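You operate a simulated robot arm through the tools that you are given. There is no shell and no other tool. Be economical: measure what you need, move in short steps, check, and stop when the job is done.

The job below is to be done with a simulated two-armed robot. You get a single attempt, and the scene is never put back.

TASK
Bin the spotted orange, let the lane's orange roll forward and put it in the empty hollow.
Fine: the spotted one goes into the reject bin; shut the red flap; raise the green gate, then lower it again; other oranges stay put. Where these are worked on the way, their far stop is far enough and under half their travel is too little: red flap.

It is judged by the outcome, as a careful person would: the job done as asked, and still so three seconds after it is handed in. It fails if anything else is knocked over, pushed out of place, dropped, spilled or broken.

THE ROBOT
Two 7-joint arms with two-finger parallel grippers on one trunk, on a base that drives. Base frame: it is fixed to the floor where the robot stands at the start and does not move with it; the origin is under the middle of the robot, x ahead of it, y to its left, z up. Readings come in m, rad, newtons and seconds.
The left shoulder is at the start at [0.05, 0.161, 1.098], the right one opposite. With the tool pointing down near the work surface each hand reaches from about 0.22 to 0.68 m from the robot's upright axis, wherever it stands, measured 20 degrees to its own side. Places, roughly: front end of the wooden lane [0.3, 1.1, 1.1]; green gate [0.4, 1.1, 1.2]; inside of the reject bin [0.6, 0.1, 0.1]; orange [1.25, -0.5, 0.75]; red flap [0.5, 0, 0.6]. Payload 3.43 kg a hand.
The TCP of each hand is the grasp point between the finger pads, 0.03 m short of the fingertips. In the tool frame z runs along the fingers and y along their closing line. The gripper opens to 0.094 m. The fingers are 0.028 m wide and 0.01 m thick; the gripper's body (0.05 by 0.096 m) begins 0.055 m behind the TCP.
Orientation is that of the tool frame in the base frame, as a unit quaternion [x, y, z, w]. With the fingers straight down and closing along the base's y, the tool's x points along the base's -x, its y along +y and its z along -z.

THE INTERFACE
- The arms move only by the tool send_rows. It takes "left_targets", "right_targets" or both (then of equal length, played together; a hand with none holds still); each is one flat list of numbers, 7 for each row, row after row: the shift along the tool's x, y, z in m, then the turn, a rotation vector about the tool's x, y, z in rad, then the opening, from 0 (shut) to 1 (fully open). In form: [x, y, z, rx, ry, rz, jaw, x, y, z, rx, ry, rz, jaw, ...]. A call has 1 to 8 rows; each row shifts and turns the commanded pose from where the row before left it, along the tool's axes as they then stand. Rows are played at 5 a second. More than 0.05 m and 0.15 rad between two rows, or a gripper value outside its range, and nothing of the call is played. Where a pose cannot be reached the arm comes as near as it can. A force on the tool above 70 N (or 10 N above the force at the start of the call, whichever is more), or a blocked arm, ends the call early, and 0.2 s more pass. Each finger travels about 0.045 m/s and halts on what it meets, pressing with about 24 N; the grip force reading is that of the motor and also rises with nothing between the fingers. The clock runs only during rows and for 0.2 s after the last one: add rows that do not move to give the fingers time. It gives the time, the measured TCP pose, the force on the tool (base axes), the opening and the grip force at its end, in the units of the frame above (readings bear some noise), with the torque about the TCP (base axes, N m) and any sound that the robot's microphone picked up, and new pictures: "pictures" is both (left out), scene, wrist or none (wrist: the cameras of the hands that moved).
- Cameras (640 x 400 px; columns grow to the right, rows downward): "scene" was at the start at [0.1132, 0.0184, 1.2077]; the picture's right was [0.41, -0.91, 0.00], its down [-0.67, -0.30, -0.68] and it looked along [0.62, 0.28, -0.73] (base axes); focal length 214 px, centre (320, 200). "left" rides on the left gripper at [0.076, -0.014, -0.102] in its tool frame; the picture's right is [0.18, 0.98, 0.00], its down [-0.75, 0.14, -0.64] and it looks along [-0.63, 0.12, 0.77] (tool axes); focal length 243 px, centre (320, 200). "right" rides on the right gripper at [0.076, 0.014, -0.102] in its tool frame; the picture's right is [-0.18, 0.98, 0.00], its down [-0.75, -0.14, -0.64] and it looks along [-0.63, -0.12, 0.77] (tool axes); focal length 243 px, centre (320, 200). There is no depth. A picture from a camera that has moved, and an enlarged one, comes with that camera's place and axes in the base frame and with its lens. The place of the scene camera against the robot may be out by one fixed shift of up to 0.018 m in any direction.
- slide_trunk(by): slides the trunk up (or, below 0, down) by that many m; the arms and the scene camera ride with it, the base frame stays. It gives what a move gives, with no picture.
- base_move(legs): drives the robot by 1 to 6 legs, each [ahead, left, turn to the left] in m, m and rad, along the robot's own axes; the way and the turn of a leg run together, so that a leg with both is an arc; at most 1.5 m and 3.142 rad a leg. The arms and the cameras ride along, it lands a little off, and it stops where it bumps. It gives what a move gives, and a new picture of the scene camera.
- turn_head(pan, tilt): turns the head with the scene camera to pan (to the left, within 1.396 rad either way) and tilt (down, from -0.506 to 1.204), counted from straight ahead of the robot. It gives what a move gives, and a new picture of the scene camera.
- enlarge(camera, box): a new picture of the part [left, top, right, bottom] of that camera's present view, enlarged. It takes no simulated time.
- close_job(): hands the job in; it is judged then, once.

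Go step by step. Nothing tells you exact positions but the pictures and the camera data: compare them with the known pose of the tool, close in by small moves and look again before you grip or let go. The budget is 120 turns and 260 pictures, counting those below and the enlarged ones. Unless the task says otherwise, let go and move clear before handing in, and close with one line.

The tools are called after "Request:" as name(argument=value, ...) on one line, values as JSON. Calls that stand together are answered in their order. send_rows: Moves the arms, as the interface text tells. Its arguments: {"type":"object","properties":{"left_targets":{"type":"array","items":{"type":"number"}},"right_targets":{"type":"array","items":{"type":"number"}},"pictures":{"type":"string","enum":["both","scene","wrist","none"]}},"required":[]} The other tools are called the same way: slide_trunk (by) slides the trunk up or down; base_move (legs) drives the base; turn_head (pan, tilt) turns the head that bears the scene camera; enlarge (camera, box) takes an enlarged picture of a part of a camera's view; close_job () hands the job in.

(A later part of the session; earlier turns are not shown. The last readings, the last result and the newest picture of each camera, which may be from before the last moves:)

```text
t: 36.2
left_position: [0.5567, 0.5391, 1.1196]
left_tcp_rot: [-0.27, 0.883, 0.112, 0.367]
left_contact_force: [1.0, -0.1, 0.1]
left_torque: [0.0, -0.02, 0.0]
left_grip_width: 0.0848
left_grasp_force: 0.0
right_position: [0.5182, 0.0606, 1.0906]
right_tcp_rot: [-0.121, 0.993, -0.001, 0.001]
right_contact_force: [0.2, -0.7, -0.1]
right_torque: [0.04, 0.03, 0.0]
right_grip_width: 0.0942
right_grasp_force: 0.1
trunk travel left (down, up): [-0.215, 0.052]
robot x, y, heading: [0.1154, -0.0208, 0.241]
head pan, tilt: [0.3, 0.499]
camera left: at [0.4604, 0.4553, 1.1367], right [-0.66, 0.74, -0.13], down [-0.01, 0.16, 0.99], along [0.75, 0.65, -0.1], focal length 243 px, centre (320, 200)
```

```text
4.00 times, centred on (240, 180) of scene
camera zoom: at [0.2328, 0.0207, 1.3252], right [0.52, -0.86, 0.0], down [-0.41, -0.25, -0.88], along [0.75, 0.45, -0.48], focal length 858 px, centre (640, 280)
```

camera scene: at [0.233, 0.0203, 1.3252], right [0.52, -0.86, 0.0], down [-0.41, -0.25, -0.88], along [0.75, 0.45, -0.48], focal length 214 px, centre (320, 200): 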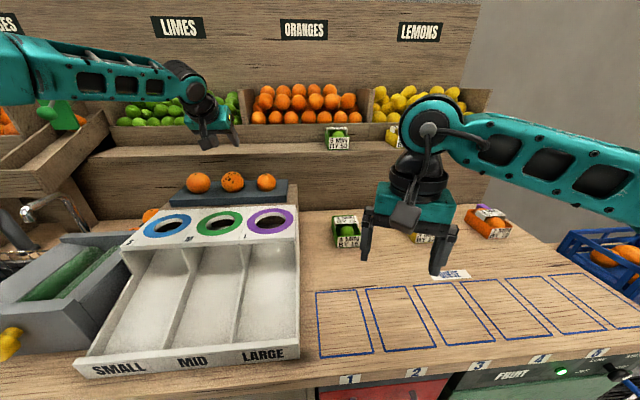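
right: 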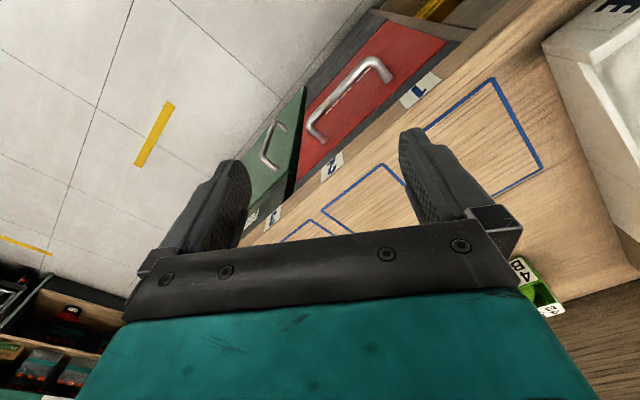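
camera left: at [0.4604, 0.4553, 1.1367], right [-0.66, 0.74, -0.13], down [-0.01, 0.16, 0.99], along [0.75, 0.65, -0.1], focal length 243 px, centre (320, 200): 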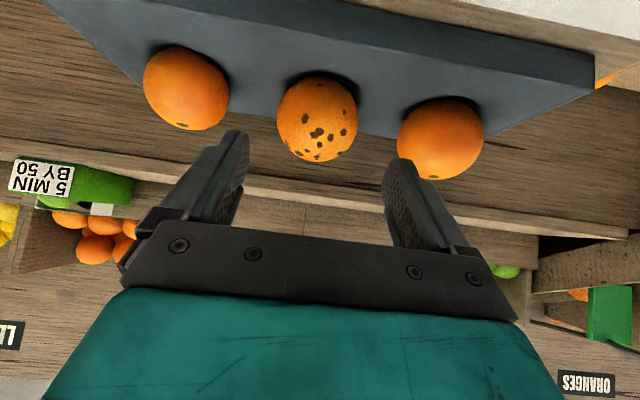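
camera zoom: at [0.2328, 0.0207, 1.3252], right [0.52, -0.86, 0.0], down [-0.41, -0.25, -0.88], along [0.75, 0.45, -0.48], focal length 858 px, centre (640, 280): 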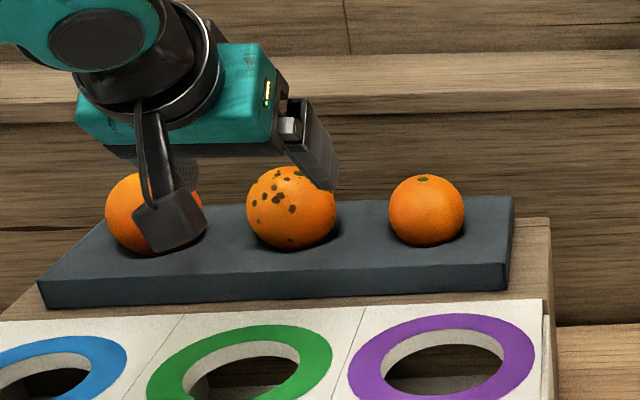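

I now place the tray top at about 1.037 and the orange centre near 1.05, so a 45° tilt only reaches it with the fingertips. I'll steepen the tool to about 28° from vertical and line up above the orange.

Request:
send_rows(left_targets=[-0.01, 0, -0.01, 0, 0.15, 0, 0.95, 0, 0, 0, 0, 0.15, 0, 0.95, -0.02, -0.001, 0.009, 0, 0, 0, 0.95, -0.01, -0.001, 0.009, 0, 0, 0, 0.95], pictures="wrist")

Request:
enlarge(camera="scene", box=[160, 130, 320, 230])

```text
t: 37.2
left_position: [0.59, 0.5568, 1.1291]
left_tcp_rot: [-0.284, 0.929, 0.071, 0.228]
left_contact_force: [0.4, 0.6, 0.5]
left_torque: [-0.04, 0.01, 0.02]
left_grip_width: 0.0892
left_grasp_force: 0.1
right_position: [0.5175, 0.0593, 1.0904]
right_tcp_rot: [-0.121, 0.993, -0.001, 0.0]
right_contact_force: [-0.2, -0.2, 0.5]
right_torque: [0.01, 0.0, -0.01]
right_grip_width: 0.0939
right_grasp_force: 0.0
trunk travel left (down, up): [-0.215, 0.052]
robot x, y, heading: [0.1163, -0.0228, 0.246]
head pan, tilt: [0.3, 0.499]
camera left: at [0.5006, 0.48, 1.1848], right [-0.68, 0.72, -0.09], down [0.23, 0.32, 0.92], along [0.69, 0.61, -0.39], focal length 243 px, centre (320, 200)
```

left: 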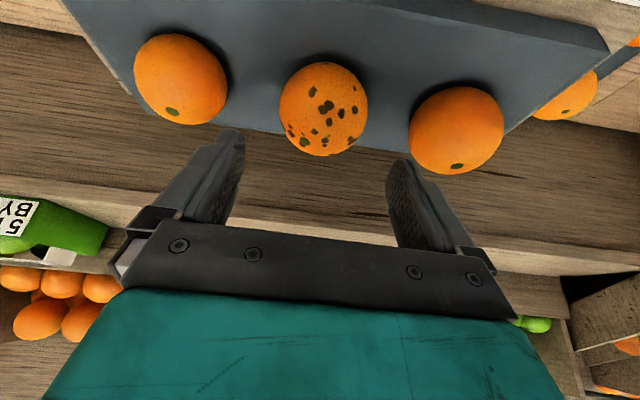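

```text
4.00 times, centred on (240, 180) of scene
camera zoom: at [0.2333, 0.0206, 1.3251], right [0.52, -0.86, 0.0], down [-0.41, -0.25, -0.88], along [0.75, 0.45, -0.48], focal length 858 px, centre (640, 280)
```

zoom: 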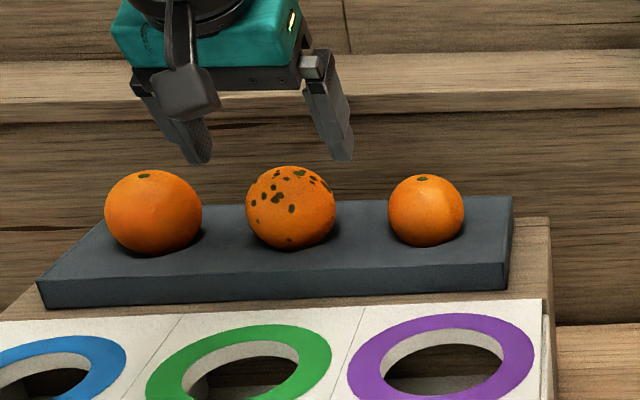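

Triangulating with two wrist views puts the orange at about (0.608, 0.569, 1.054), so last time I gripped beyond and above it. I'll shift 16 mm back in tool x and descend.

Request:
send_rows(left_targets=[0.0156, 0, 0, 0, 0, 0, 0.95, 0, 0, 0.02, 0, 0, 0, 0.95, 0, 0, 0.02, 0, 0, 0, 0.95], pictures="wrist")

Request:
enlarge(camera="scene", box=[160, 130, 320, 230])

```text
t: 38.0
left_position: [0.5933, 0.5595, 1.087]
left_tcp_rot: [-0.284, 0.928, 0.07, 0.23]
left_contact_force: [0.0, 0.6, -0.2]
left_torque: [0.03, -0.02, 0.03]
left_grip_width: 0.0894
left_grasp_force: 0.1
right_position: [0.5179, 0.0605, 1.0894]
right_tcp_rot: [-0.121, 0.993, -0.001, 0.001]
right_contact_force: [-0.6, -0.2, 0.3]
right_torque: [0.02, 0.0, 0.02]
right_grip_width: 0.0941
right_grasp_force: 0.0
trunk travel left (down, up): [-0.215, 0.052]
robot x, y, heading: [0.1176, -0.0193, 0.243]
head pan, tilt: [0.3, 0.499]
camera left: at [0.5054, 0.4822, 1.1421], right [-0.68, 0.72, -0.09], down [0.23, 0.32, 0.92], along [0.69, 0.61, -0.38], focal length 243 px, centre (320, 200)
```

left: 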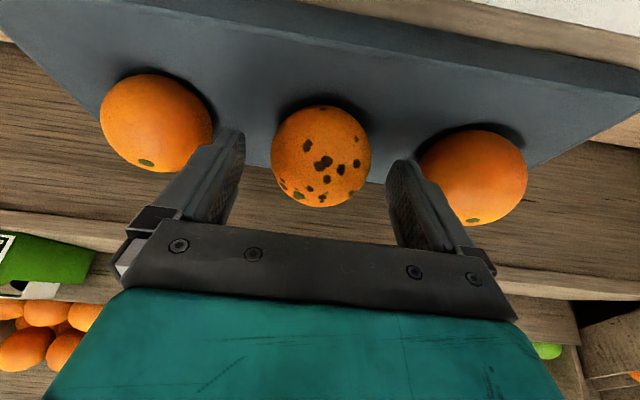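

```text
4.00 times, centred on (240, 180) of scene
camera zoom: at [0.2333, 0.0207, 1.3252], right [0.52, -0.86, 0.0], down [-0.41, -0.25, -0.88], along [0.75, 0.45, -0.48], focal length 858 px, centre (640, 280)
```

zoom: 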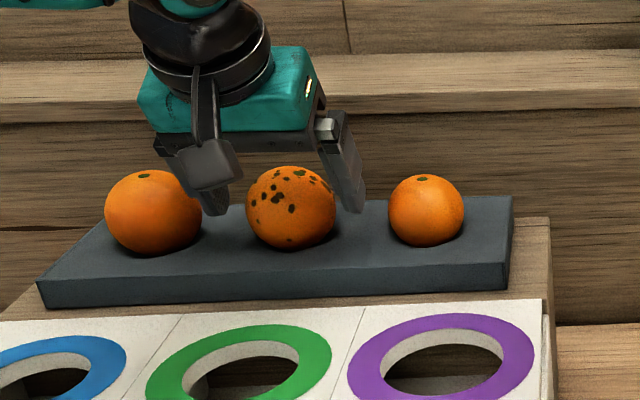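

Request:
send_rows(left_targets=[0, 0, 0.012, 0, 0, 0, 0.95, 0, 0, 0.008, 0, 0, 0, 0.9, 0, 0, 0, 0, 0, 0, 0.4, 0, 0, 0, 0, 0, 0, 0.4, 0, 0, 0, 0, 0, 0, 0.4, 0, 0, 0, 0, 0, 0, 0.4], pictures="wrist")

Request:
send_rows(left_targets=[-0.005, 0, -0.009, 0, 0, 0, 0.4, -0.005, 0, -0.009, 0, 0, 0, 0.4, -0.005, 0, -0.009, 0, 0, 0, 0.4, -0.008, 0, -0.016, 0, 0, 0, 0.4, -0.008, 0, -0.016, 0, 0, 0, 0.4, -0.008, 0, -0.016, 0, 0, 0, 0.4], pictures="both")

```text
t: 39.4
left_position: [0.6005, 0.5658, 1.0719]
left_tcp_rot: [-0.284, 0.928, 0.07, 0.23]
left_contact_force: [1.6, 0.5, 0.7]
left_torque: [0.04, -0.05, 0.02]
left_grip_width: 0.0639
left_grasp_force: 23.9
right_position: [0.5174, 0.06, 1.0898]
right_tcp_rot: [-0.121, 0.993, 0.0, 0.0]
right_contact_force: [0.1, 0.2, -0.2]
right_torque: [-0.03, -0.01, -0.02]
right_grip_width: 0.0942
right_grasp_force: 0.1
trunk travel left (down, up): [-0.215, 0.052]
robot x, y, heading: [0.1145, -0.0196, 0.25]
head pan, tilt: [0.3, 0.499]
camera left: at [0.5126, 0.4878, 1.1247], right [-0.69, 0.72, -0.09], down [0.23, 0.32, 0.92], along [0.69, 0.61, -0.38], focal length 243 px, centre (320, 200)
```

left: 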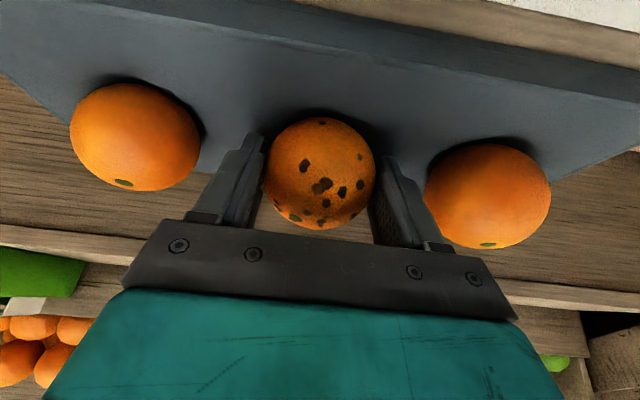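

```text
t: 40.8
left_position: [0.5992, 0.5637, 1.1545]
left_tcp_rot: [-0.283, 0.929, 0.069, 0.23]
left_contact_force: [-0.9, 0.4, -1.0]
left_torque: [-0.03, 0.02, -0.03]
left_grip_width: 0.0636
left_grasp_force: 24.0
right_position: [0.5186, 0.0601, 1.0894]
right_tcp_rot: [-0.121, 0.993, 0.0, 0.0]
right_contact_force: [0.1, -0.1, 0.4]
right_torque: [0.01, 0.01, -0.03]
right_grip_width: 0.0938
right_grasp_force: 0.0
trunk travel left (down, up): [-0.215, 0.052]
robot x, y, heading: [0.1185, -0.021, 0.241]
head pan, tilt: [0.3, 0.499]
camera scene: at [0.2331, 0.0205, 1.3252], right [0.52, -0.86, 0.0], down [-0.41, -0.25, -0.88], along [0.75, 0.45, -0.48], focal length 214 px, centre (320, 200)
camera left: at [0.5111, 0.4871, 1.2097], right [-0.69, 0.72, -0.09], down [0.23, 0.32, 0.92], along [0.69, 0.61, -0.38], focal length 243 px, centre (320, 200)
```

scene: 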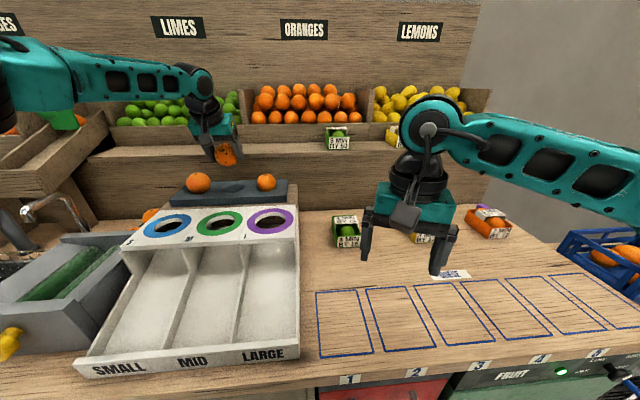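
left: 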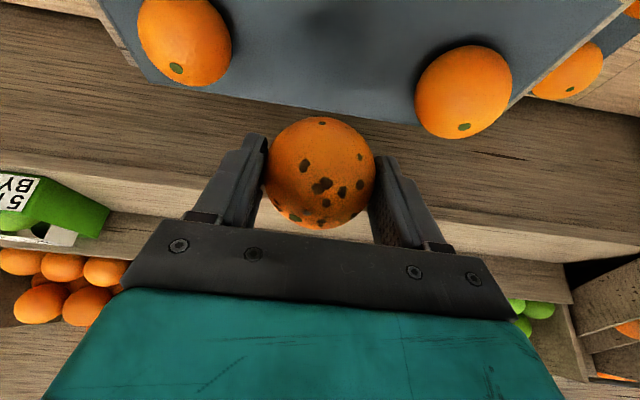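

The spotted orange is held firmly. I'll raise it, back away, square up, and move over in front of the reject flap.

Request:
slide_trunk(by=0.05)

Request:
base_move(legs=[[-0.3, 0, 0], [0, 0, 0.367], [0, -0.275, 0]])

Request:
turn_head(pan=0, tilt=0.85)

```text
t: 41.7
left_position: [0.6001, 0.5641, 1.2037]
left_tcp_rot: [-0.284, 0.928, 0.069, 0.23]
left_contact_force: [0.3, -0.1, -0.8]
left_torque: [-0.03, 0.0, 0.03]
left_grip_width: 0.0641
left_grasp_force: 24.2
right_position: [0.518, 0.0598, 1.1392]
right_tcp_rot: [-0.121, 0.993, -0.002, 0.0]
right_contact_force: [0.2, -0.3, -0.4]
right_torque: [0.0, 0.0, -0.01]
right_grip_width: 0.0941
right_grasp_force: 0.1
trunk travel left (down, up): [-0.265, 0.002]
robot x, y, heading: [0.1152, -0.0207, 0.245]
head pan, tilt: [0.3, 0.499]
```

```text
t: 46.4
left_position: [0.223, 0.4042, 1.205]
left_tcp_rot: [-0.448, 0.861, 0.111, 0.213]
left_contact_force: [-0.3, -0.4, -2.3]
left_torque: [0.02, 0.0, 0.02]
left_grip_width: 0.0639
left_grasp_force: 24.1
right_position: [0.3278, -0.0963, 1.1406]
right_tcp_rot: [-0.299, 0.954, 0.0, 0.0]
right_contact_force: [0.4, 0.0, 0.3]
right_torque: [0.02, 0.02, 0.0]
right_grip_width: 0.094
right_grasp_force: 0.1
trunk travel left (down, up): [-0.265, 0.002]
robot x, y, heading: [-0.0208, -0.316, 0.61]
head pan, tilt: [0.3, 0.499]
camera scene: at [0.0704, -0.2362, 1.3752], right [0.79, -0.62, 0.0], down [-0.29, -0.38, -0.88], along [0.54, 0.69, -0.48], focal length 214 px, centre (320, 200)
```

scene: 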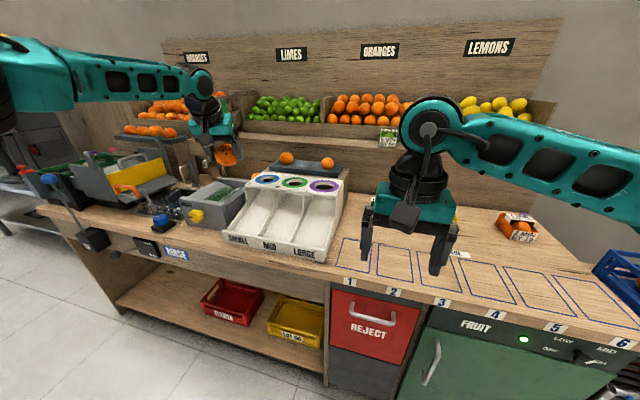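

```text
t: 47.2
left_position: [0.2221, 0.4047, 1.2047]
left_tcp_rot: [-0.448, 0.861, 0.112, 0.213]
left_contact_force: [0.2, 0.9, -1.3]
left_torque: [0.01, 0.01, -0.02]
left_grip_width: 0.0637
left_grasp_force: 24.1
right_position: [0.326, -0.0965, 1.1398]
right_tcp_rot: [-0.299, 0.954, -0.001, 0.0]
right_contact_force: [-0.2, -0.4, 0.2]
right_torque: [-0.01, 0.0, -0.01]
right_grip_width: 0.0941
right_grasp_force: 0.0
trunk travel left (down, up): [-0.265, 0.002]
robot x, y, heading: [-0.0202, -0.3173, 0.604]
head pan, tilt: [0.0, 0.85]
camera scene: at [0.0783, -0.2627, 1.3452], right [0.57, -0.82, 0.0], down [-0.62, -0.43, -0.66], along [0.54, 0.38, -0.75], focal length 214 px, centre (320, 200)
```

scene: 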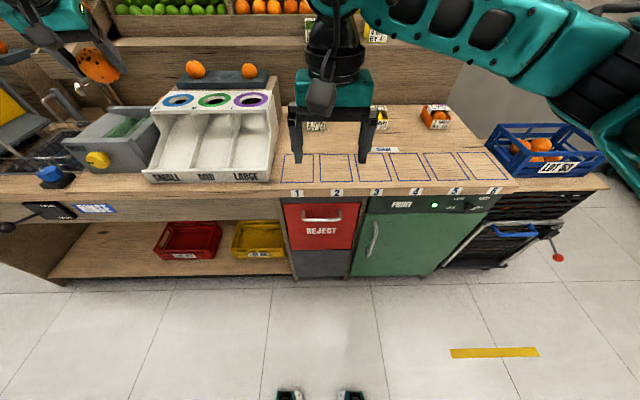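

Next I lower the trunk and turn the right tool to horizontal, with its closing line vertical, for the flap's handle bar.

Request:
slide_trunk(by=-0.2)

Request:
send_rows(right_targets=[-0.02, 0, 0, 0, -0.14, 0, 0.5, -0.02, 0, 0, 0, -0.14, 0, 0.5, -0.02, 0, 0.01, 0, -0.14, 0, 0.5, -0.01, 0, 0.01, 0, -0.14, 0, 0.5, 0, 0, 0.01, 0, -0.14, 0, 0.5, 0, 0, 0.01, 0, -0.14, 0, 0.5, 0, 0, 0, 0, -0.14, 0, 0.5, 0, 0, 0, 0, -0.14, 0, 0.5], pictures="none")

Request:
send_rows(right_targets=[0, 0, 0, 0, -0.15, 0, 0.5, 0, 0, 0, 0, -0.15, 0, 0.5, 0, 0, 0, 0, -0.15, 0, 0.5, 0, 0, 0, 0, 0, 0.15, 0.5, 0, 0, 0, 0, 0, 0.15, 0.5, 0, 0, 0, 0, 0, 0.15, 0.5, 0, 0, 0, 0, 0, 0.15, 0.5], pictures="both")

```text
t: 49.4
left_position: [0.2223, 0.4041, 1.0042]
left_tcp_rot: [-0.448, 0.861, 0.112, 0.214]
left_contact_force: [0.3, 0.0, -1.8]
left_torque: [-0.01, 0.0, 0.01]
left_grip_width: 0.0637
left_grasp_force: 24.1
right_position: [0.3266, -0.0963, 0.9404]
right_tcp_rot: [-0.298, 0.954, -0.001, 0.001]
right_contact_force: [-0.2, -0.3, 0.1]
right_torque: [-0.01, 0.0, 0.02]
right_grip_width: 0.0941
right_grasp_force: 0.1
trunk travel left (down, up): [-0.065, 0.202]
robot x, y, heading: [-0.023, -0.3165, 0.61]
head pan, tilt: [0.0, 0.85]
```

```text
t: 51.2
left_position: [0.2231, 0.4035, 1.0037]
left_tcp_rot: [-0.448, 0.861, 0.111, 0.213]
left_contact_force: [0.0, 0.0, -1.3]
left_torque: [-0.02, 0.03, 0.02]
left_grip_width: 0.0639
left_grasp_force: 24.4
right_position: [0.396, -0.0467, 0.9182]
right_tcp_rot: [-0.253, 0.808, 0.159, 0.508]
right_contact_force: [-0.2, 0.8, -0.3]
right_torque: [0.01, -0.02, 0.01]
right_grip_width: 0.0471
right_grasp_force: 0.0
trunk travel left (down, up): [-0.065, 0.202]
robot x, y, heading: [-0.0189, -0.3156, 0.608]
head pan, tilt: [0.0, 0.85]
```

```text
t: 52.8
left_position: [0.2233, 0.4038, 1.004]
left_tcp_rot: [-0.448, 0.861, 0.112, 0.213]
left_contact_force: [0.1, 1.0, -1.2]
left_torque: [-0.03, 0.01, 0.0]
left_grip_width: 0.0637
left_grasp_force: 24.5
right_position: [0.3972, -0.0474, 0.918]
right_tcp_rot: [-0.002, 0.707, 0.403, 0.582]
right_contact_force: [0.0, 0.9, 0.2]
right_torque: [0.05, -0.05, -0.01]
right_grip_width: 0.047
right_grasp_force: 0.0
trunk travel left (down, up): [-0.065, 0.202]
robot x, y, heading: [-0.019, -0.3134, 0.608]
head pan, tilt: [0.0, 0.85]
camera scene: at [0.0783, -0.2628, 1.1452], right [0.57, -0.82, 0.0], down [-0.62, -0.43, -0.66], along [0.54, 0.38, -0.75], focal length 214 px, centre (320, 200)
camera right: at [0.2823, -0.0611, 0.8635], right [-0.4, 0.58, 0.71], down [-0.22, -0.81, 0.54], along [0.89, 0.06, 0.45], focal length 243 px, centre (320, 200)
```

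scene: 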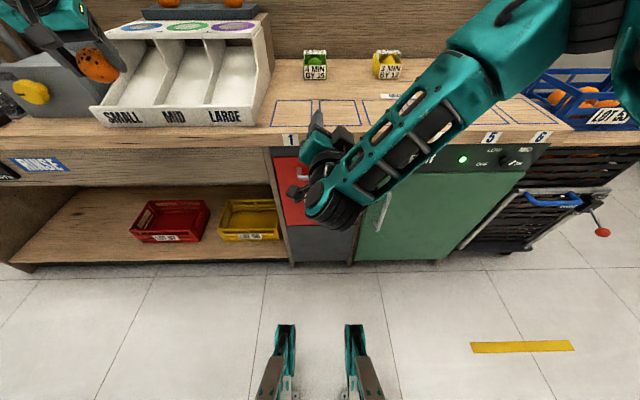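
right: 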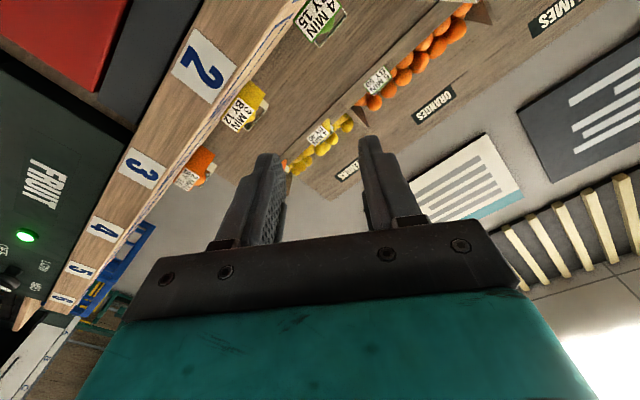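

Request:
send_rows(right_targets=[0, 0, 0, 0, 0, 0.15, 0.5, 0, 0, 0, 0, 0, 0.15, 0.5, 0, 0, 0, 0, 0, 0.15, 0.5, 0, 0, 0, 0, 0, 0.15, 0.5, 0, 0, 0, 0, 0, 0.15, 0.5, 0, 0, 0, 0, 0, 0.15, 0.5, 0, 0, 0, 0, 0, 0.07, 0.5], pictures="none")

Request:
send_rows(right_targets=[0, -0.04, 0, 0, 0, 0, 0.5, 0, -0.04, 0, 0, 0, 0, 0.5, 0, -0.04, 0, 0, 0, 0, 0.5, 0, -0.04, 0, 0, 0, 0, 0.5, 0, -0.04, 0, 0, 0, 0, 0.5, 0, -0.03, 0, 0, 0, 0, 0.5], pictures="both")

```text
t: 54.4
left_position: [0.2225, 0.4048, 1.0043]
left_tcp_rot: [-0.448, 0.861, 0.111, 0.213]
left_contact_force: [-0.1, -0.5, -1.9]
left_torque: [-0.03, 0.01, 0.0]
left_grip_width: 0.0639
left_grasp_force: 23.9
right_position: [0.3981, -0.0472, 0.9158]
right_tcp_rot: [0.328, 0.626, 0.627, 0.328]
right_contact_force: [-0.7, -0.5, -0.3]
right_torque: [-0.04, 0.0, 0.0]
right_grip_width: 0.047
right_grasp_force: 0.1
trunk travel left (down, up): [-0.065, 0.202]
robot x, y, heading: [-0.0194, -0.3169, 0.608]
head pan, tilt: [0.0, 0.85]
```

```text
t: 55.8
left_position: [0.2226, 0.4033, 1.0044]
left_tcp_rot: [-0.448, 0.861, 0.111, 0.213]
left_contact_force: [-0.3, 0.1, -1.4]
left_torque: [0.0, 0.03, 0.01]
left_grip_width: 0.0637
left_grasp_force: 24.2
right_position: [0.3445, -0.0103, 0.7643]
right_tcp_rot: [0.33, 0.628, 0.623, 0.329]
right_contact_force: [0.8, 0.5, -0.7]
right_torque: [0.03, 0.01, -0.02]
right_grip_width: 0.0472
right_grasp_force: 0.0
right hand out of reach, approached as far as the arm can: row 3, 4, 5, 6
trunk travel left (down, up): [-0.065, 0.202]
robot x, y, heading: [-0.0179, -0.3153, 0.606]
head pan, tilt: [0.0, 0.85]
camera scene: at [0.0783, -0.2628, 1.1452], right [0.57, -0.82, 0.0], down [-0.62, -0.43, -0.66], along [0.54, 0.38, -0.75], focal length 214 px, centre (320, 200)
camera right: at [0.2153, -0.0059, 0.7796], right [0.11, -0.15, 0.98], down [-0.1, -0.99, -0.14], along [0.99, -0.09, -0.12], focal length 243 px, centre (320, 200)
```

scene: 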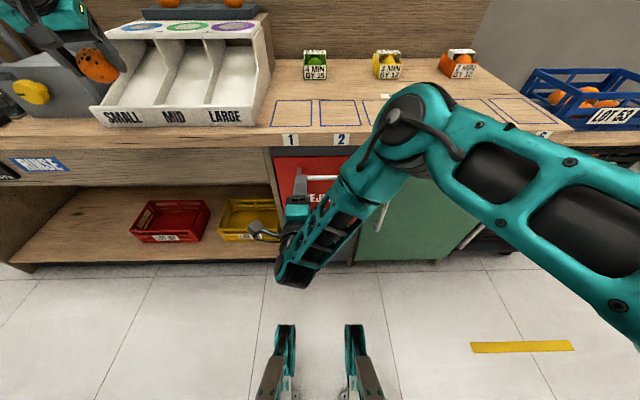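
right: 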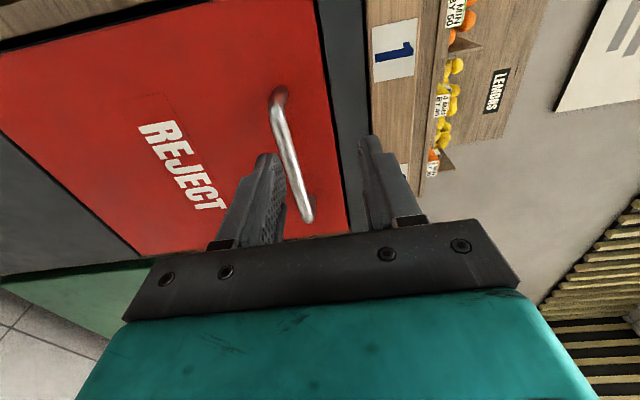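

Request:
enlarge(camera="right", box=[0, 0, 640, 400])

Request:
enlarge(camera="scene", box=[230, 110, 390, 210])

```text
1.00 times, centred on (320, 200) of right
camera zoom: at [0.2153, -0.0059, 0.7796], right [0.11, -0.15, 0.98], down [-0.1, -0.99, -0.14], along [0.99, -0.09, -0.12], focal length 243 px, centre (320, 200)
```

zoom: 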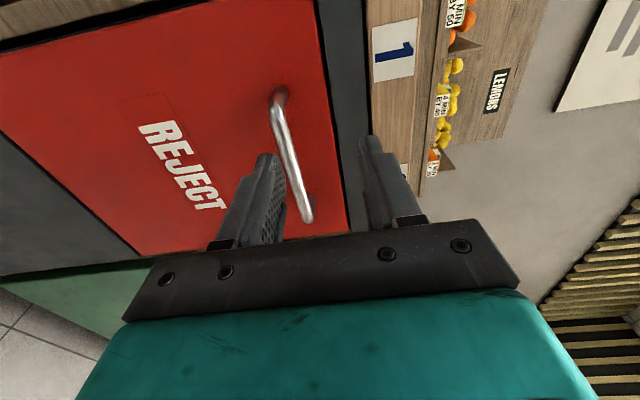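

```text
4.00 times, centred on (310, 160) of scene
camera zoom: at [0.0783, -0.2628, 1.1452], right [0.57, -0.82, 0.0], down [-0.62, -0.43, -0.66], along [0.54, 0.38, -0.75], focal length 858 px, centre (360, 360)
```

zoom: 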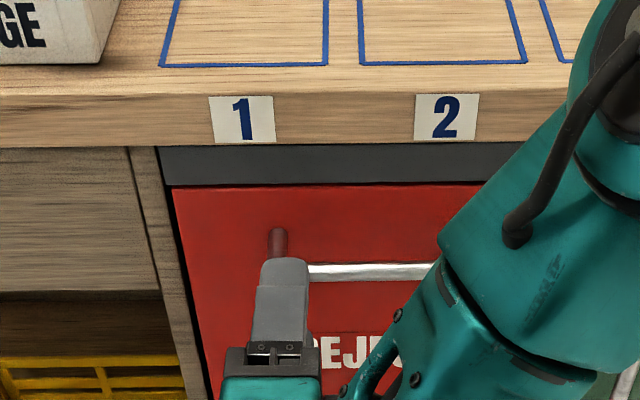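

Triangulating with the wrist camera puts the handle bar at about (0.435, 0.018, 0.732), and the bench front is a bit nearer than I assumed. I'll pull the held orange back, then drop the trunk to bring the right hand to bar height.

Request:
send_rows(left_targets=[0.029, 0, -0.016, 0, 0, 0, 0.4, 0.029, 0, -0.016, 0, 0, 0, 0.4, 0.03, 0, -0.016, 0, 0, 0, 0.4], pictures="none")

Request:
slide_trunk(by=-0.035)

Request:
send_rows(right_targets=[0, 0, 0.005, 0, 0, 0, 0.5], pictures="both")

```text
t: 56.6
left_position: [0.1659, 0.3216, 1.0054]
left_tcp_rot: [-0.448, 0.861, 0.111, 0.213]
left_contact_force: [-0.6, -0.6, -1.6]
left_torque: [0.0, -0.02, 0.0]
left_grip_width: 0.0639
left_grasp_force: 23.8
right_position: [0.3435, -0.0113, 0.7651]
right_tcp_rot: [0.329, 0.628, 0.624, 0.329]
right_contact_force: [0.1, 1.1, -0.6]
right_torque: [0.0, -0.01, -0.03]
right_grip_width: 0.0473
right_grasp_force: 0.1
trunk travel left (down, up): [-0.065, 0.202]
robot x, y, heading: [-0.0189, -0.3129, 0.607]
head pan, tilt: [0.0, 0.85]
```

```text
t: 57.4
left_position: [0.1658, 0.3215, 0.9709]
left_tcp_rot: [-0.448, 0.861, 0.111, 0.213]
left_contact_force: [-0.4, 0.2, -2.0]
left_torque: [0.0, 0.01, -0.05]
left_grip_width: 0.0639
left_grasp_force: 24.0
right_position: [0.3419, -0.0103, 0.7292]
right_tcp_rot: [0.329, 0.629, 0.623, 0.329]
right_contact_force: [-0.9, 0.9, -1.1]
right_torque: [-0.01, -0.02, 0.02]
right_grip_width: 0.0471
right_grasp_force: 0.1
trunk travel left (down, up): [-0.03, 0.237]
robot x, y, heading: [-0.0173, -0.3197, 0.613]
head pan, tilt: [0.0, 0.85]
```

```text
t: 57.8
left_position: [0.165, 0.3234, 0.9703]
left_tcp_rot: [-0.448, 0.861, 0.111, 0.212]
left_contact_force: [-1.2, 0.8, -0.6]
left_torque: [0.0, 0.03, 0.02]
left_grip_width: 0.064
left_grasp_force: 24.4
right_position: [0.3469, -0.0075, 0.73]
right_tcp_rot: [0.331, 0.628, 0.622, 0.329]
right_contact_force: [0.3, -0.3, 0.0]
right_torque: [0.0, 0.01, -0.01]
right_grip_width: 0.0469
right_grasp_force: 0.0
trunk travel left (down, up): [-0.03, 0.237]
robot x, y, heading: [-0.0193, -0.3183, 0.611]
head pan, tilt: [0.0, 0.85]
camera scene: at [0.0783, -0.2628, 1.1102], right [0.57, -0.82, 0.0], down [-0.62, -0.43, -0.66], along [0.54, 0.38, -0.75], focal length 214 px, centre (320, 200)
camera right: at [0.2192, -0.0029, 0.7451], right [0.11, -0.15, 0.98], down [-0.1, -0.99, -0.13], along [0.99, -0.09, -0.12], focal length 243 px, centre (320, 200)
```

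scene: 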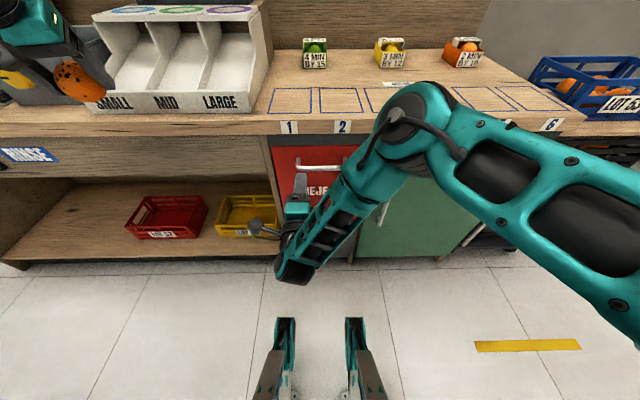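
right: 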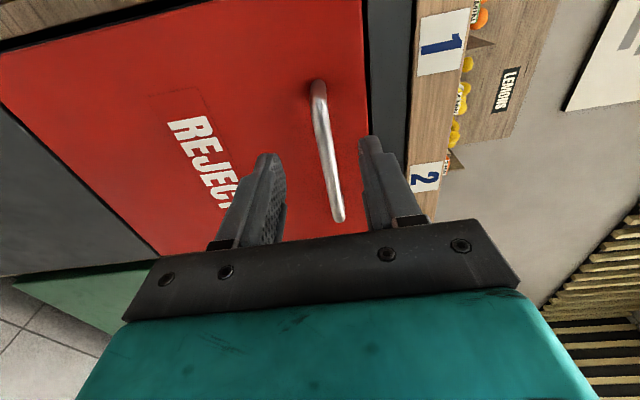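

Request:
send_rows(right_targets=[-0.005, 0.001, 0.02, 0, 0, 0, 0.5, -0.005, 0.001, 0.02, 0, 0, 0, 0.5, -0.005, 0.001, 0.015, 0, 0, 0, 0.5], pictures="wrist")

Request:
enlarge(camera="scene", box=[230, 110, 390, 210])

```text
t: 58.6
left_position: [0.1659, 0.3214, 0.9717]
left_tcp_rot: [-0.448, 0.861, 0.111, 0.214]
left_contact_force: [-0.5, 0.6, -1.0]
left_torque: [-0.01, 0.02, -0.03]
left_grip_width: 0.0637
left_grasp_force: 23.9
right_position: [0.3923, 0.0184, 0.7466]
right_tcp_rot: [0.331, 0.629, 0.621, 0.33]
right_contact_force: [0.2, -0.8, -0.2]
right_torque: [0.01, 0.01, -0.01]
right_grip_width: 0.0471
right_grasp_force: 0.1
right hand out of reach, approached as far as the arm can: row 1, 2, 3
trunk travel left (down, up): [-0.03, 0.237]
robot x, y, heading: [-0.0167, -0.3146, 0.603]
head pan, tilt: [0.0, 0.85]
camera right: at [0.2639, 0.0224, 0.7628], right [0.11, -0.14, 0.98], down [-0.11, -0.99, -0.13], along [0.99, -0.09, -0.12], focal length 243 px, centre (320, 200)
```

right: 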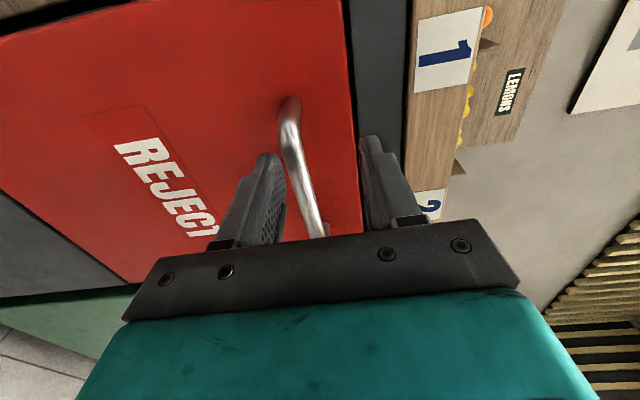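

```text
4.00 times, centred on (310, 160) of scene
camera zoom: at [0.0783, -0.2628, 1.1102], right [0.57, -0.82, 0.0], down [-0.62, -0.43, -0.66], along [0.54, 0.38, -0.75], focal length 858 px, centre (360, 360)
```

zoom: 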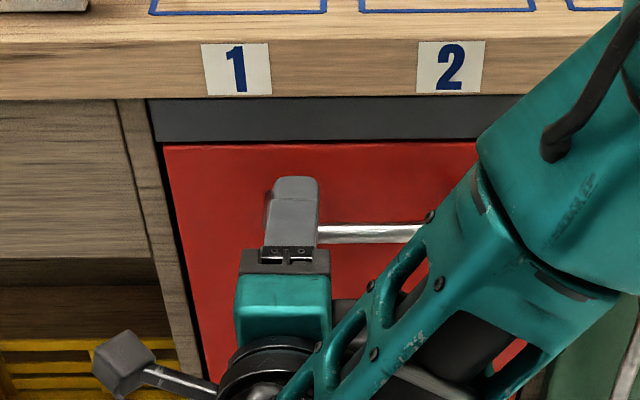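

Request:
slide_trunk(by=-0.014)

Request:
base_move(legs=[[0.028, -0.01, 0]])

Request:
enlarge(camera="right", box=[160, 50, 480, 250])

Request:
enlarge(camera="scene", box=[230, 110, 390, 210])

```text
t: 59.2
left_position: [0.1644, 0.32, 0.9571]
left_tcp_rot: [-0.448, 0.861, 0.11, 0.213]
left_contact_force: [0.3, -0.1, -1.7]
left_torque: [-0.03, 0.01, 0.0]
left_grip_width: 0.0637
left_grasp_force: 24.1
right_position: [0.3914, 0.0166, 0.7332]
right_tcp_rot: [0.332, 0.629, 0.62, 0.33]
right_contact_force: [0.5, -0.6, 0.1]
right_torque: [0.0, 0.05, 0.01]
right_grip_width: 0.047
right_grasp_force: 0.0
trunk travel left (down, up): [-0.016, 0.251]
robot x, y, heading: [-0.0197, -0.3158, 0.605]
head pan, tilt: [0.0, 0.85]
```

```text
t: 60.0
left_position: [0.1938, 0.3286, 0.957]
left_tcp_rot: [-0.448, 0.861, 0.11, 0.213]
left_contact_force: [-0.2, 1.3, -1.8]
left_torque: [0.02, 0.0, 0.02]
left_grip_width: 0.0637
left_grasp_force: 23.7
right_position: [0.4196, 0.0246, 0.7336]
right_tcp_rot: [0.332, 0.629, 0.621, 0.33]
right_contact_force: [0.2, 0.4, -0.1]
right_torque: [0.0, 0.0, 0.01]
right_grip_width: 0.0471
right_grasp_force: 0.0
trunk travel left (down, up): [-0.016, 0.251]
robot x, y, heading: [0.0093, -0.3076, 0.604]
head pan, tilt: [0.0, 0.85]
camera scene: at [0.1069, -0.255, 1.0962], right [0.57, -0.82, 0.0], down [-0.62, -0.43, -0.66], along [0.54, 0.38, -0.75], focal length 214 px, centre (320, 200)
```

scene: 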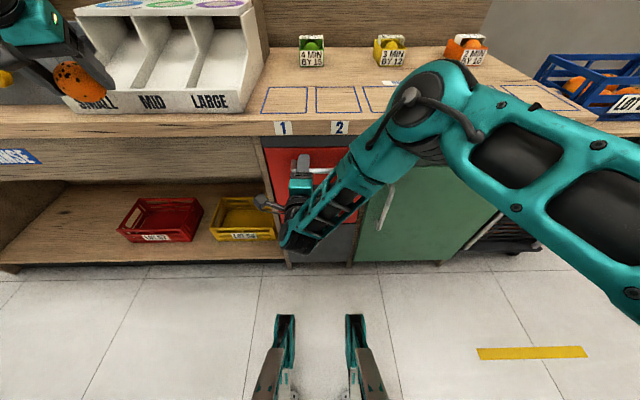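

```text
2.00 times, centred on (320, 150) of right
camera zoom: at [0.2923, 0.0302, 0.7487], right [0.11, -0.14, 0.98], down [-0.11, -0.99, -0.13], along [0.99, -0.09, -0.12], focal length 485 px, centre (320, 300)
```

zoom: 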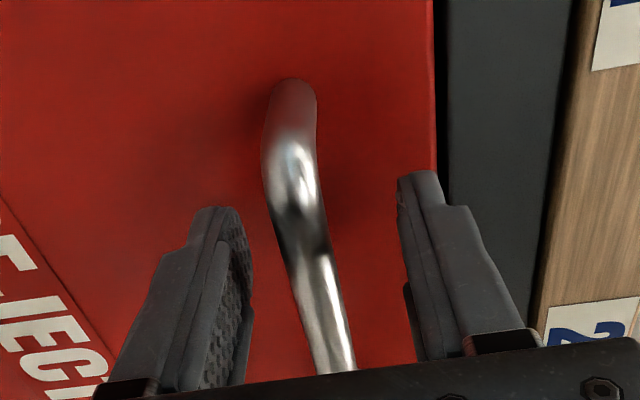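

```text
4.00 times, centred on (310, 160) of scene
camera zoom: at [0.1069, -0.255, 1.0962], right [0.57, -0.82, 0.0], down [-0.62, -0.43, -0.66], along [0.54, 0.38, -0.75], focal length 858 px, centre (360, 360)
```

zoom: 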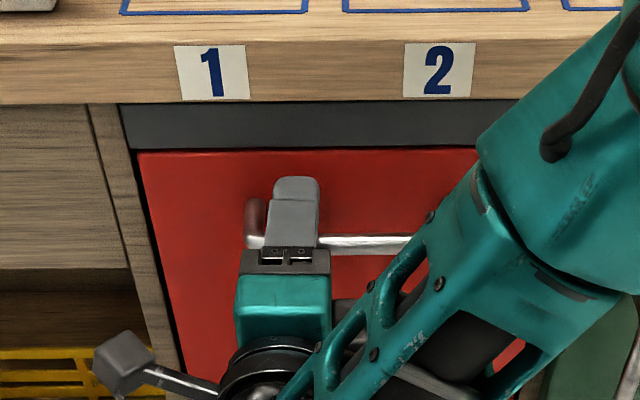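

The fingers straddle the bar. Closing on it.

Request:
send_rows(right_targets=[0, 0, 0, 0, 0, 0, 0.05, 0, 0, 0, 0, 0, 0, 0.05, 0, 0, 0, 0, 0, 0, 0.05, 0, 0, 0, 0, 0, 0, 0.05], pictures="wrist")

```text
t: 61.0
left_position: [0.1942, 0.3299, 0.9563]
left_tcp_rot: [-0.448, 0.861, 0.111, 0.212]
left_contact_force: [0.1, 0.1, -0.8]
left_torque: [-0.07, -0.02, 0.0]
left_grip_width: 0.0639
left_grasp_force: 24.8
right_position: [0.4198, 0.0248, 0.7297]
right_tcp_rot: [0.333, 0.631, 0.619, 0.329]
right_contact_force: [-1.3, -1.8, -16.0]
right_torque: [0.16, 0.28, 0.24]
right_grip_width: 0.0138
right_grasp_force: 44.8
trunk travel left (down, up): [-0.016, 0.251]
robot x, y, heading: [0.0098, -0.3075, 0.61]
head pan, tilt: [0.0, 0.85]
camera right: at [0.2919, 0.0298, 0.7468], right [0.12, -0.14, 0.98], down [-0.11, -0.99, -0.13], along [0.99, -0.09, -0.13], focal length 243 px, centre (320, 200)
```

right: 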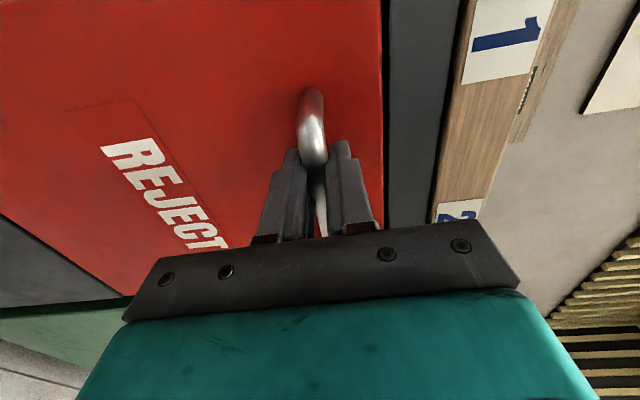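

Request:
send_rows(right_targets=[0, 0, -0.015, 0, 0, 0, 0.05, 0, 0, -0.015, 0, 0, 0, 0.05, 0, 0, -0.015, 0, 0, 0, 0.05], pictures="both")

```text
t: 61.8
left_position: [0.1982, 0.3326, 0.9528]
left_tcp_rot: [-0.448, 0.862, 0.109, 0.21]
left_contact_force: [0.2, 0.4, -1.6]
left_torque: [0.0, 0.03, 0.01]
left_grip_width: 0.0636
left_grasp_force: 24.2
right_position: [0.3842, 0.0007, 0.7212]
right_tcp_rot: [0.335, 0.643, 0.608, 0.324]
right_contact_force: [19.3, 10.3, -65.7]
right_torque: [0.38, 0.63, 0.68]
right_grip_width: 0.0139
right_grasp_force: 44.7
trunk travel left (down, up): [-0.016, 0.251]
robot x, y, heading: [0.0118, -0.3071, 0.606]
head pan, tilt: [0.0, 0.85]
camera scene: at [0.1115, -0.2517, 1.0946], right [0.57, -0.82, 0.0], down [-0.62, -0.43, -0.65], along [0.54, 0.37, -0.76], focal length 214 px, centre (320, 200)
camera right: at [0.2574, 0.0046, 0.7398], right [0.14, -0.12, 0.98], down [-0.11, -0.99, -0.1], along [0.98, -0.09, -0.15], focal length 243 px, centre (320, 200)
```

scene: 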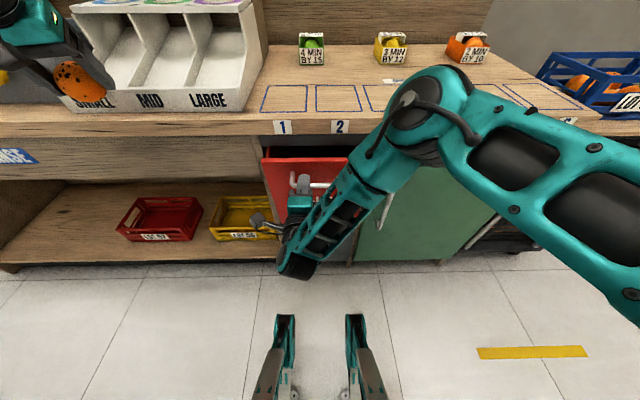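
right: 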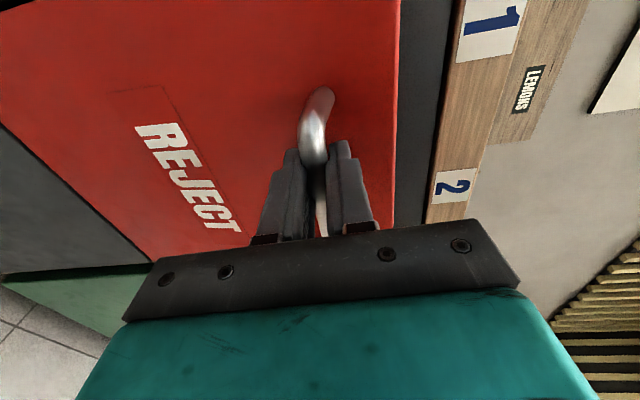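

The flap swings out at its top, and the arc pulls the hand down. I'll follow it downward and keep pulling.

Request:
send_rows(right_targets=[0, -0.012, 0, 0, 0, 0, 0.05], pictures="none")

Request:
send_rows(right_targets=[0, -0.006, -0.015, 0.05, 0, 0, 0.05, 0, -0.006, -0.015, 0.05, 0, 0, 0.05], pictures="both")

```text
t: 62.2
left_position: [0.1961, 0.3295, 0.9563]
left_tcp_rot: [-0.449, 0.861, 0.112, 0.212]
left_contact_force: [-0.4, 0.5, -0.7]
left_torque: [-0.02, 0.03, -0.02]
left_grip_width: 0.0635
left_grasp_force: 23.8
right_position: [0.3836, -0.0004, 0.7205]
right_tcp_rot: [0.334, 0.63, 0.619, 0.33]
right_contact_force: [12.0, -4.6, -26.0]
right_torque: [0.0, 0.47, 0.52]
right_grip_width: 0.0137
right_grasp_force: 44.8
trunk travel left (down, up): [-0.016, 0.251]
robot x, y, heading: [0.0081, -0.3071, 0.604]
head pan, tilt: [0.0, 0.85]
```

```text
t: 62.8
left_position: [0.1943, 0.3296, 0.9576]
left_tcp_rot: [-0.448, 0.861, 0.111, 0.212]
left_contact_force: [-0.1, -0.3, -0.6]
left_torque: [0.01, 0.01, 0.04]
left_grip_width: 0.0638
left_grasp_force: 24.2
right_position: [0.3605, -0.0183, 0.71]
right_tcp_rot: [0.349, 0.658, 0.588, 0.315]
right_contact_force: [15.5, -7.6, -16.9]
right_torque: [0.31, 0.11, 0.03]
right_grip_width: 0.0137
right_grasp_force: 44.3
trunk travel left (down, up): [-0.016, 0.251]
robot x, y, heading: [0.0101, -0.3086, 0.607]
head pan, tilt: [0.0, 0.85]
camera scene: at [0.1086, -0.2549, 1.0961], right [0.57, -0.82, 0.0], down [-0.62, -0.43, -0.66], along [0.54, 0.38, -0.75], focal length 214 px, centre (320, 200)
camera right: at [0.2341, -0.011, 0.7358], right [0.19, -0.09, 0.98], down [-0.12, -0.99, -0.07], along [0.97, -0.11, -0.2], focal length 243 px, centre (320, 200)
```

scene: 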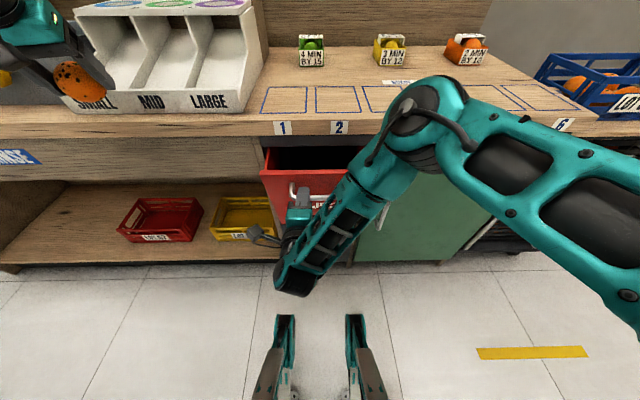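
right: 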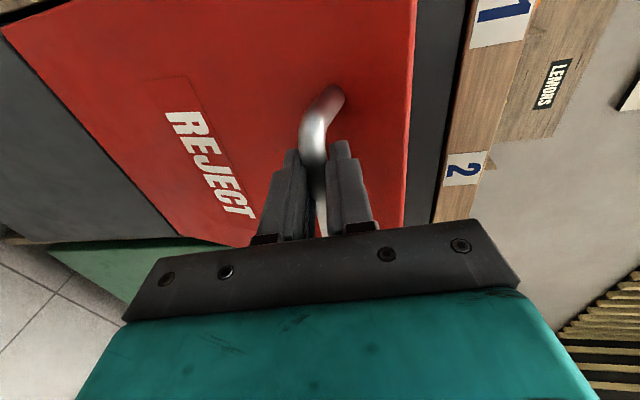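

Request:
send_rows(right_targets=[0, -0.006, -0.015, 0, 0, 0, 0.05, 0, -0.007, -0.015, 0, 0, 0, 0.05, 0, -0.008, -0.014, 0, 0, 0, 0.05], pictures="both")

```text
t: 63.6
left_position: [0.1968, 0.3321, 0.9544]
left_tcp_rot: [-0.45, 0.861, 0.112, 0.209]
left_contact_force: [0.1, -0.6, -1.2]
left_torque: [-0.02, 0.0, 0.04]
left_grip_width: 0.0636
left_grasp_force: 23.8
right_position: [0.3237, -0.0423, 0.6872]
right_tcp_rot: [0.351, 0.664, 0.581, 0.313]
right_contact_force: [32.5, 9.8, -51.6]
right_torque: [0.43, 0.75, -0.18]
right_grip_width: 0.0141
right_grasp_force: 44.9
trunk travel left (down, up): [-0.016, 0.251]
robot x, y, heading: [0.0104, -0.3071, 0.611]
head pan, tilt: [0.0, 0.85]
camera scene: at [0.111, -0.2524, 1.095], right [0.57, -0.82, 0.0], down [-0.62, -0.43, -0.66], along [0.54, 0.37, -0.76], focal length 214 px, centre (320, 200)
camera right: at [0.1989, -0.0358, 0.715], right [0.2, -0.07, 0.98], down [-0.12, -0.99, -0.05], along [0.97, -0.11, -0.21], focal length 243 px, centre (320, 200)
```

scene: 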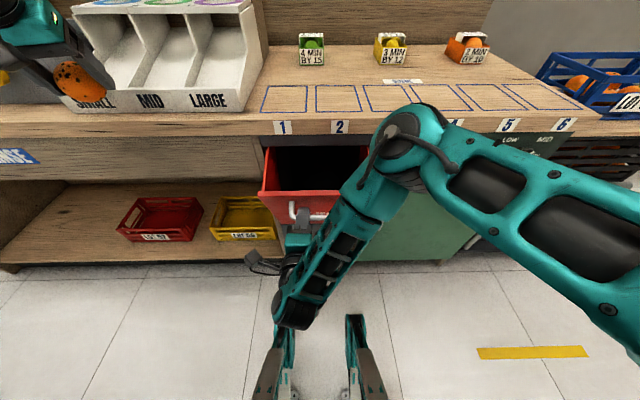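
right: 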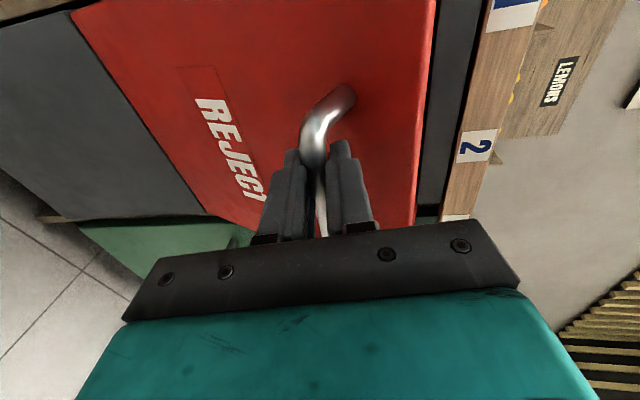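

Request:
send_rows(right_targets=[0, -0.015, 0, 0, 0, 0, 0.05], pictures="none")

Request:
send_rows(right_targets=[0, -0.012, -0.012, 0, 0, 0, 0.05, 0, -0.012, -0.01, 0, 0, 0, 0.05], pictures="both")

```text
t: 64.0
left_position: [0.1945, 0.3272, 0.9606]
left_tcp_rot: [-0.448, 0.861, 0.112, 0.213]
left_contact_force: [0.6, -0.1, -0.9]
left_torque: [-0.02, 0.02, 0.01]
left_grip_width: 0.0635
left_grasp_force: 24.0
right_position: [0.3195, -0.0455, 0.6832]
right_tcp_rot: [0.349, 0.654, 0.591, 0.318]
right_contact_force: [12.0, -29.4, 9.5]
right_torque: [0.38, 0.07, 0.16]
right_grip_width: 0.0135
right_grasp_force: 45.0
trunk travel left (down, up): [-0.016, 0.251]
robot x, y, heading: [0.0064, -0.307, 0.611]
head pan, tilt: [0.0, 0.85]
```

```text
t: 64.6
left_position: [0.1938, 0.3269, 0.9583]
left_tcp_rot: [-0.448, 0.861, 0.112, 0.213]
left_contact_force: [-0.5, 0.1, -1.5]
left_torque: [0.0, 0.03, 0.02]
left_grip_width: 0.0637
left_grasp_force: 24.2
right_position: [0.2967, -0.0576, 0.6634]
right_tcp_rot: [0.351, 0.656, 0.588, 0.318]
right_contact_force: [7.5, -37.7, 16.3]
right_torque: [0.61, 0.27, -0.11]
right_grip_width: 0.0135
right_grasp_force: 45.0
right hand out of reach, approached as far as the arm can: row 2
trunk travel left (down, up): [-0.016, 0.251]
robot x, y, heading: [0.0085, -0.308, 0.609]
head pan, tilt: [0.0, 0.85]
camera scene: at [0.1067, -0.2576, 1.0965], right [0.57, -0.82, 0.0], down [-0.62, -0.43, -0.66], along [0.54, 0.38, -0.75], focal length 214 px, centre (320, 200)
camera right: at [0.1718, -0.051, 0.6884], right [0.19, -0.09, 0.98], down [-0.13, -0.99, -0.07], along [0.97, -0.11, -0.2], focal length 243 px, centre (320, 200)
```

scene: 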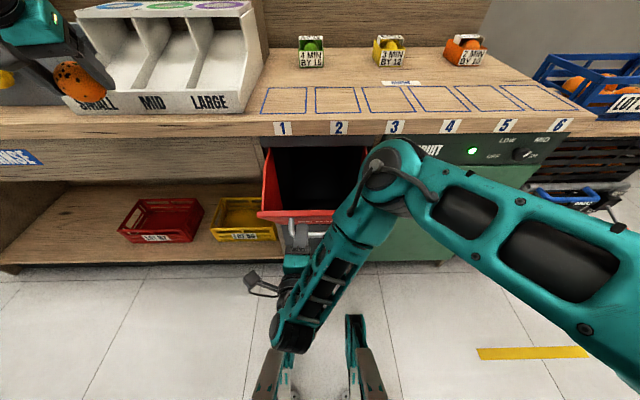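
right: 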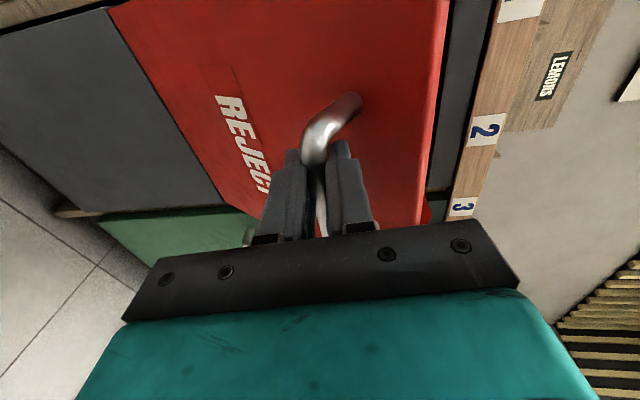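

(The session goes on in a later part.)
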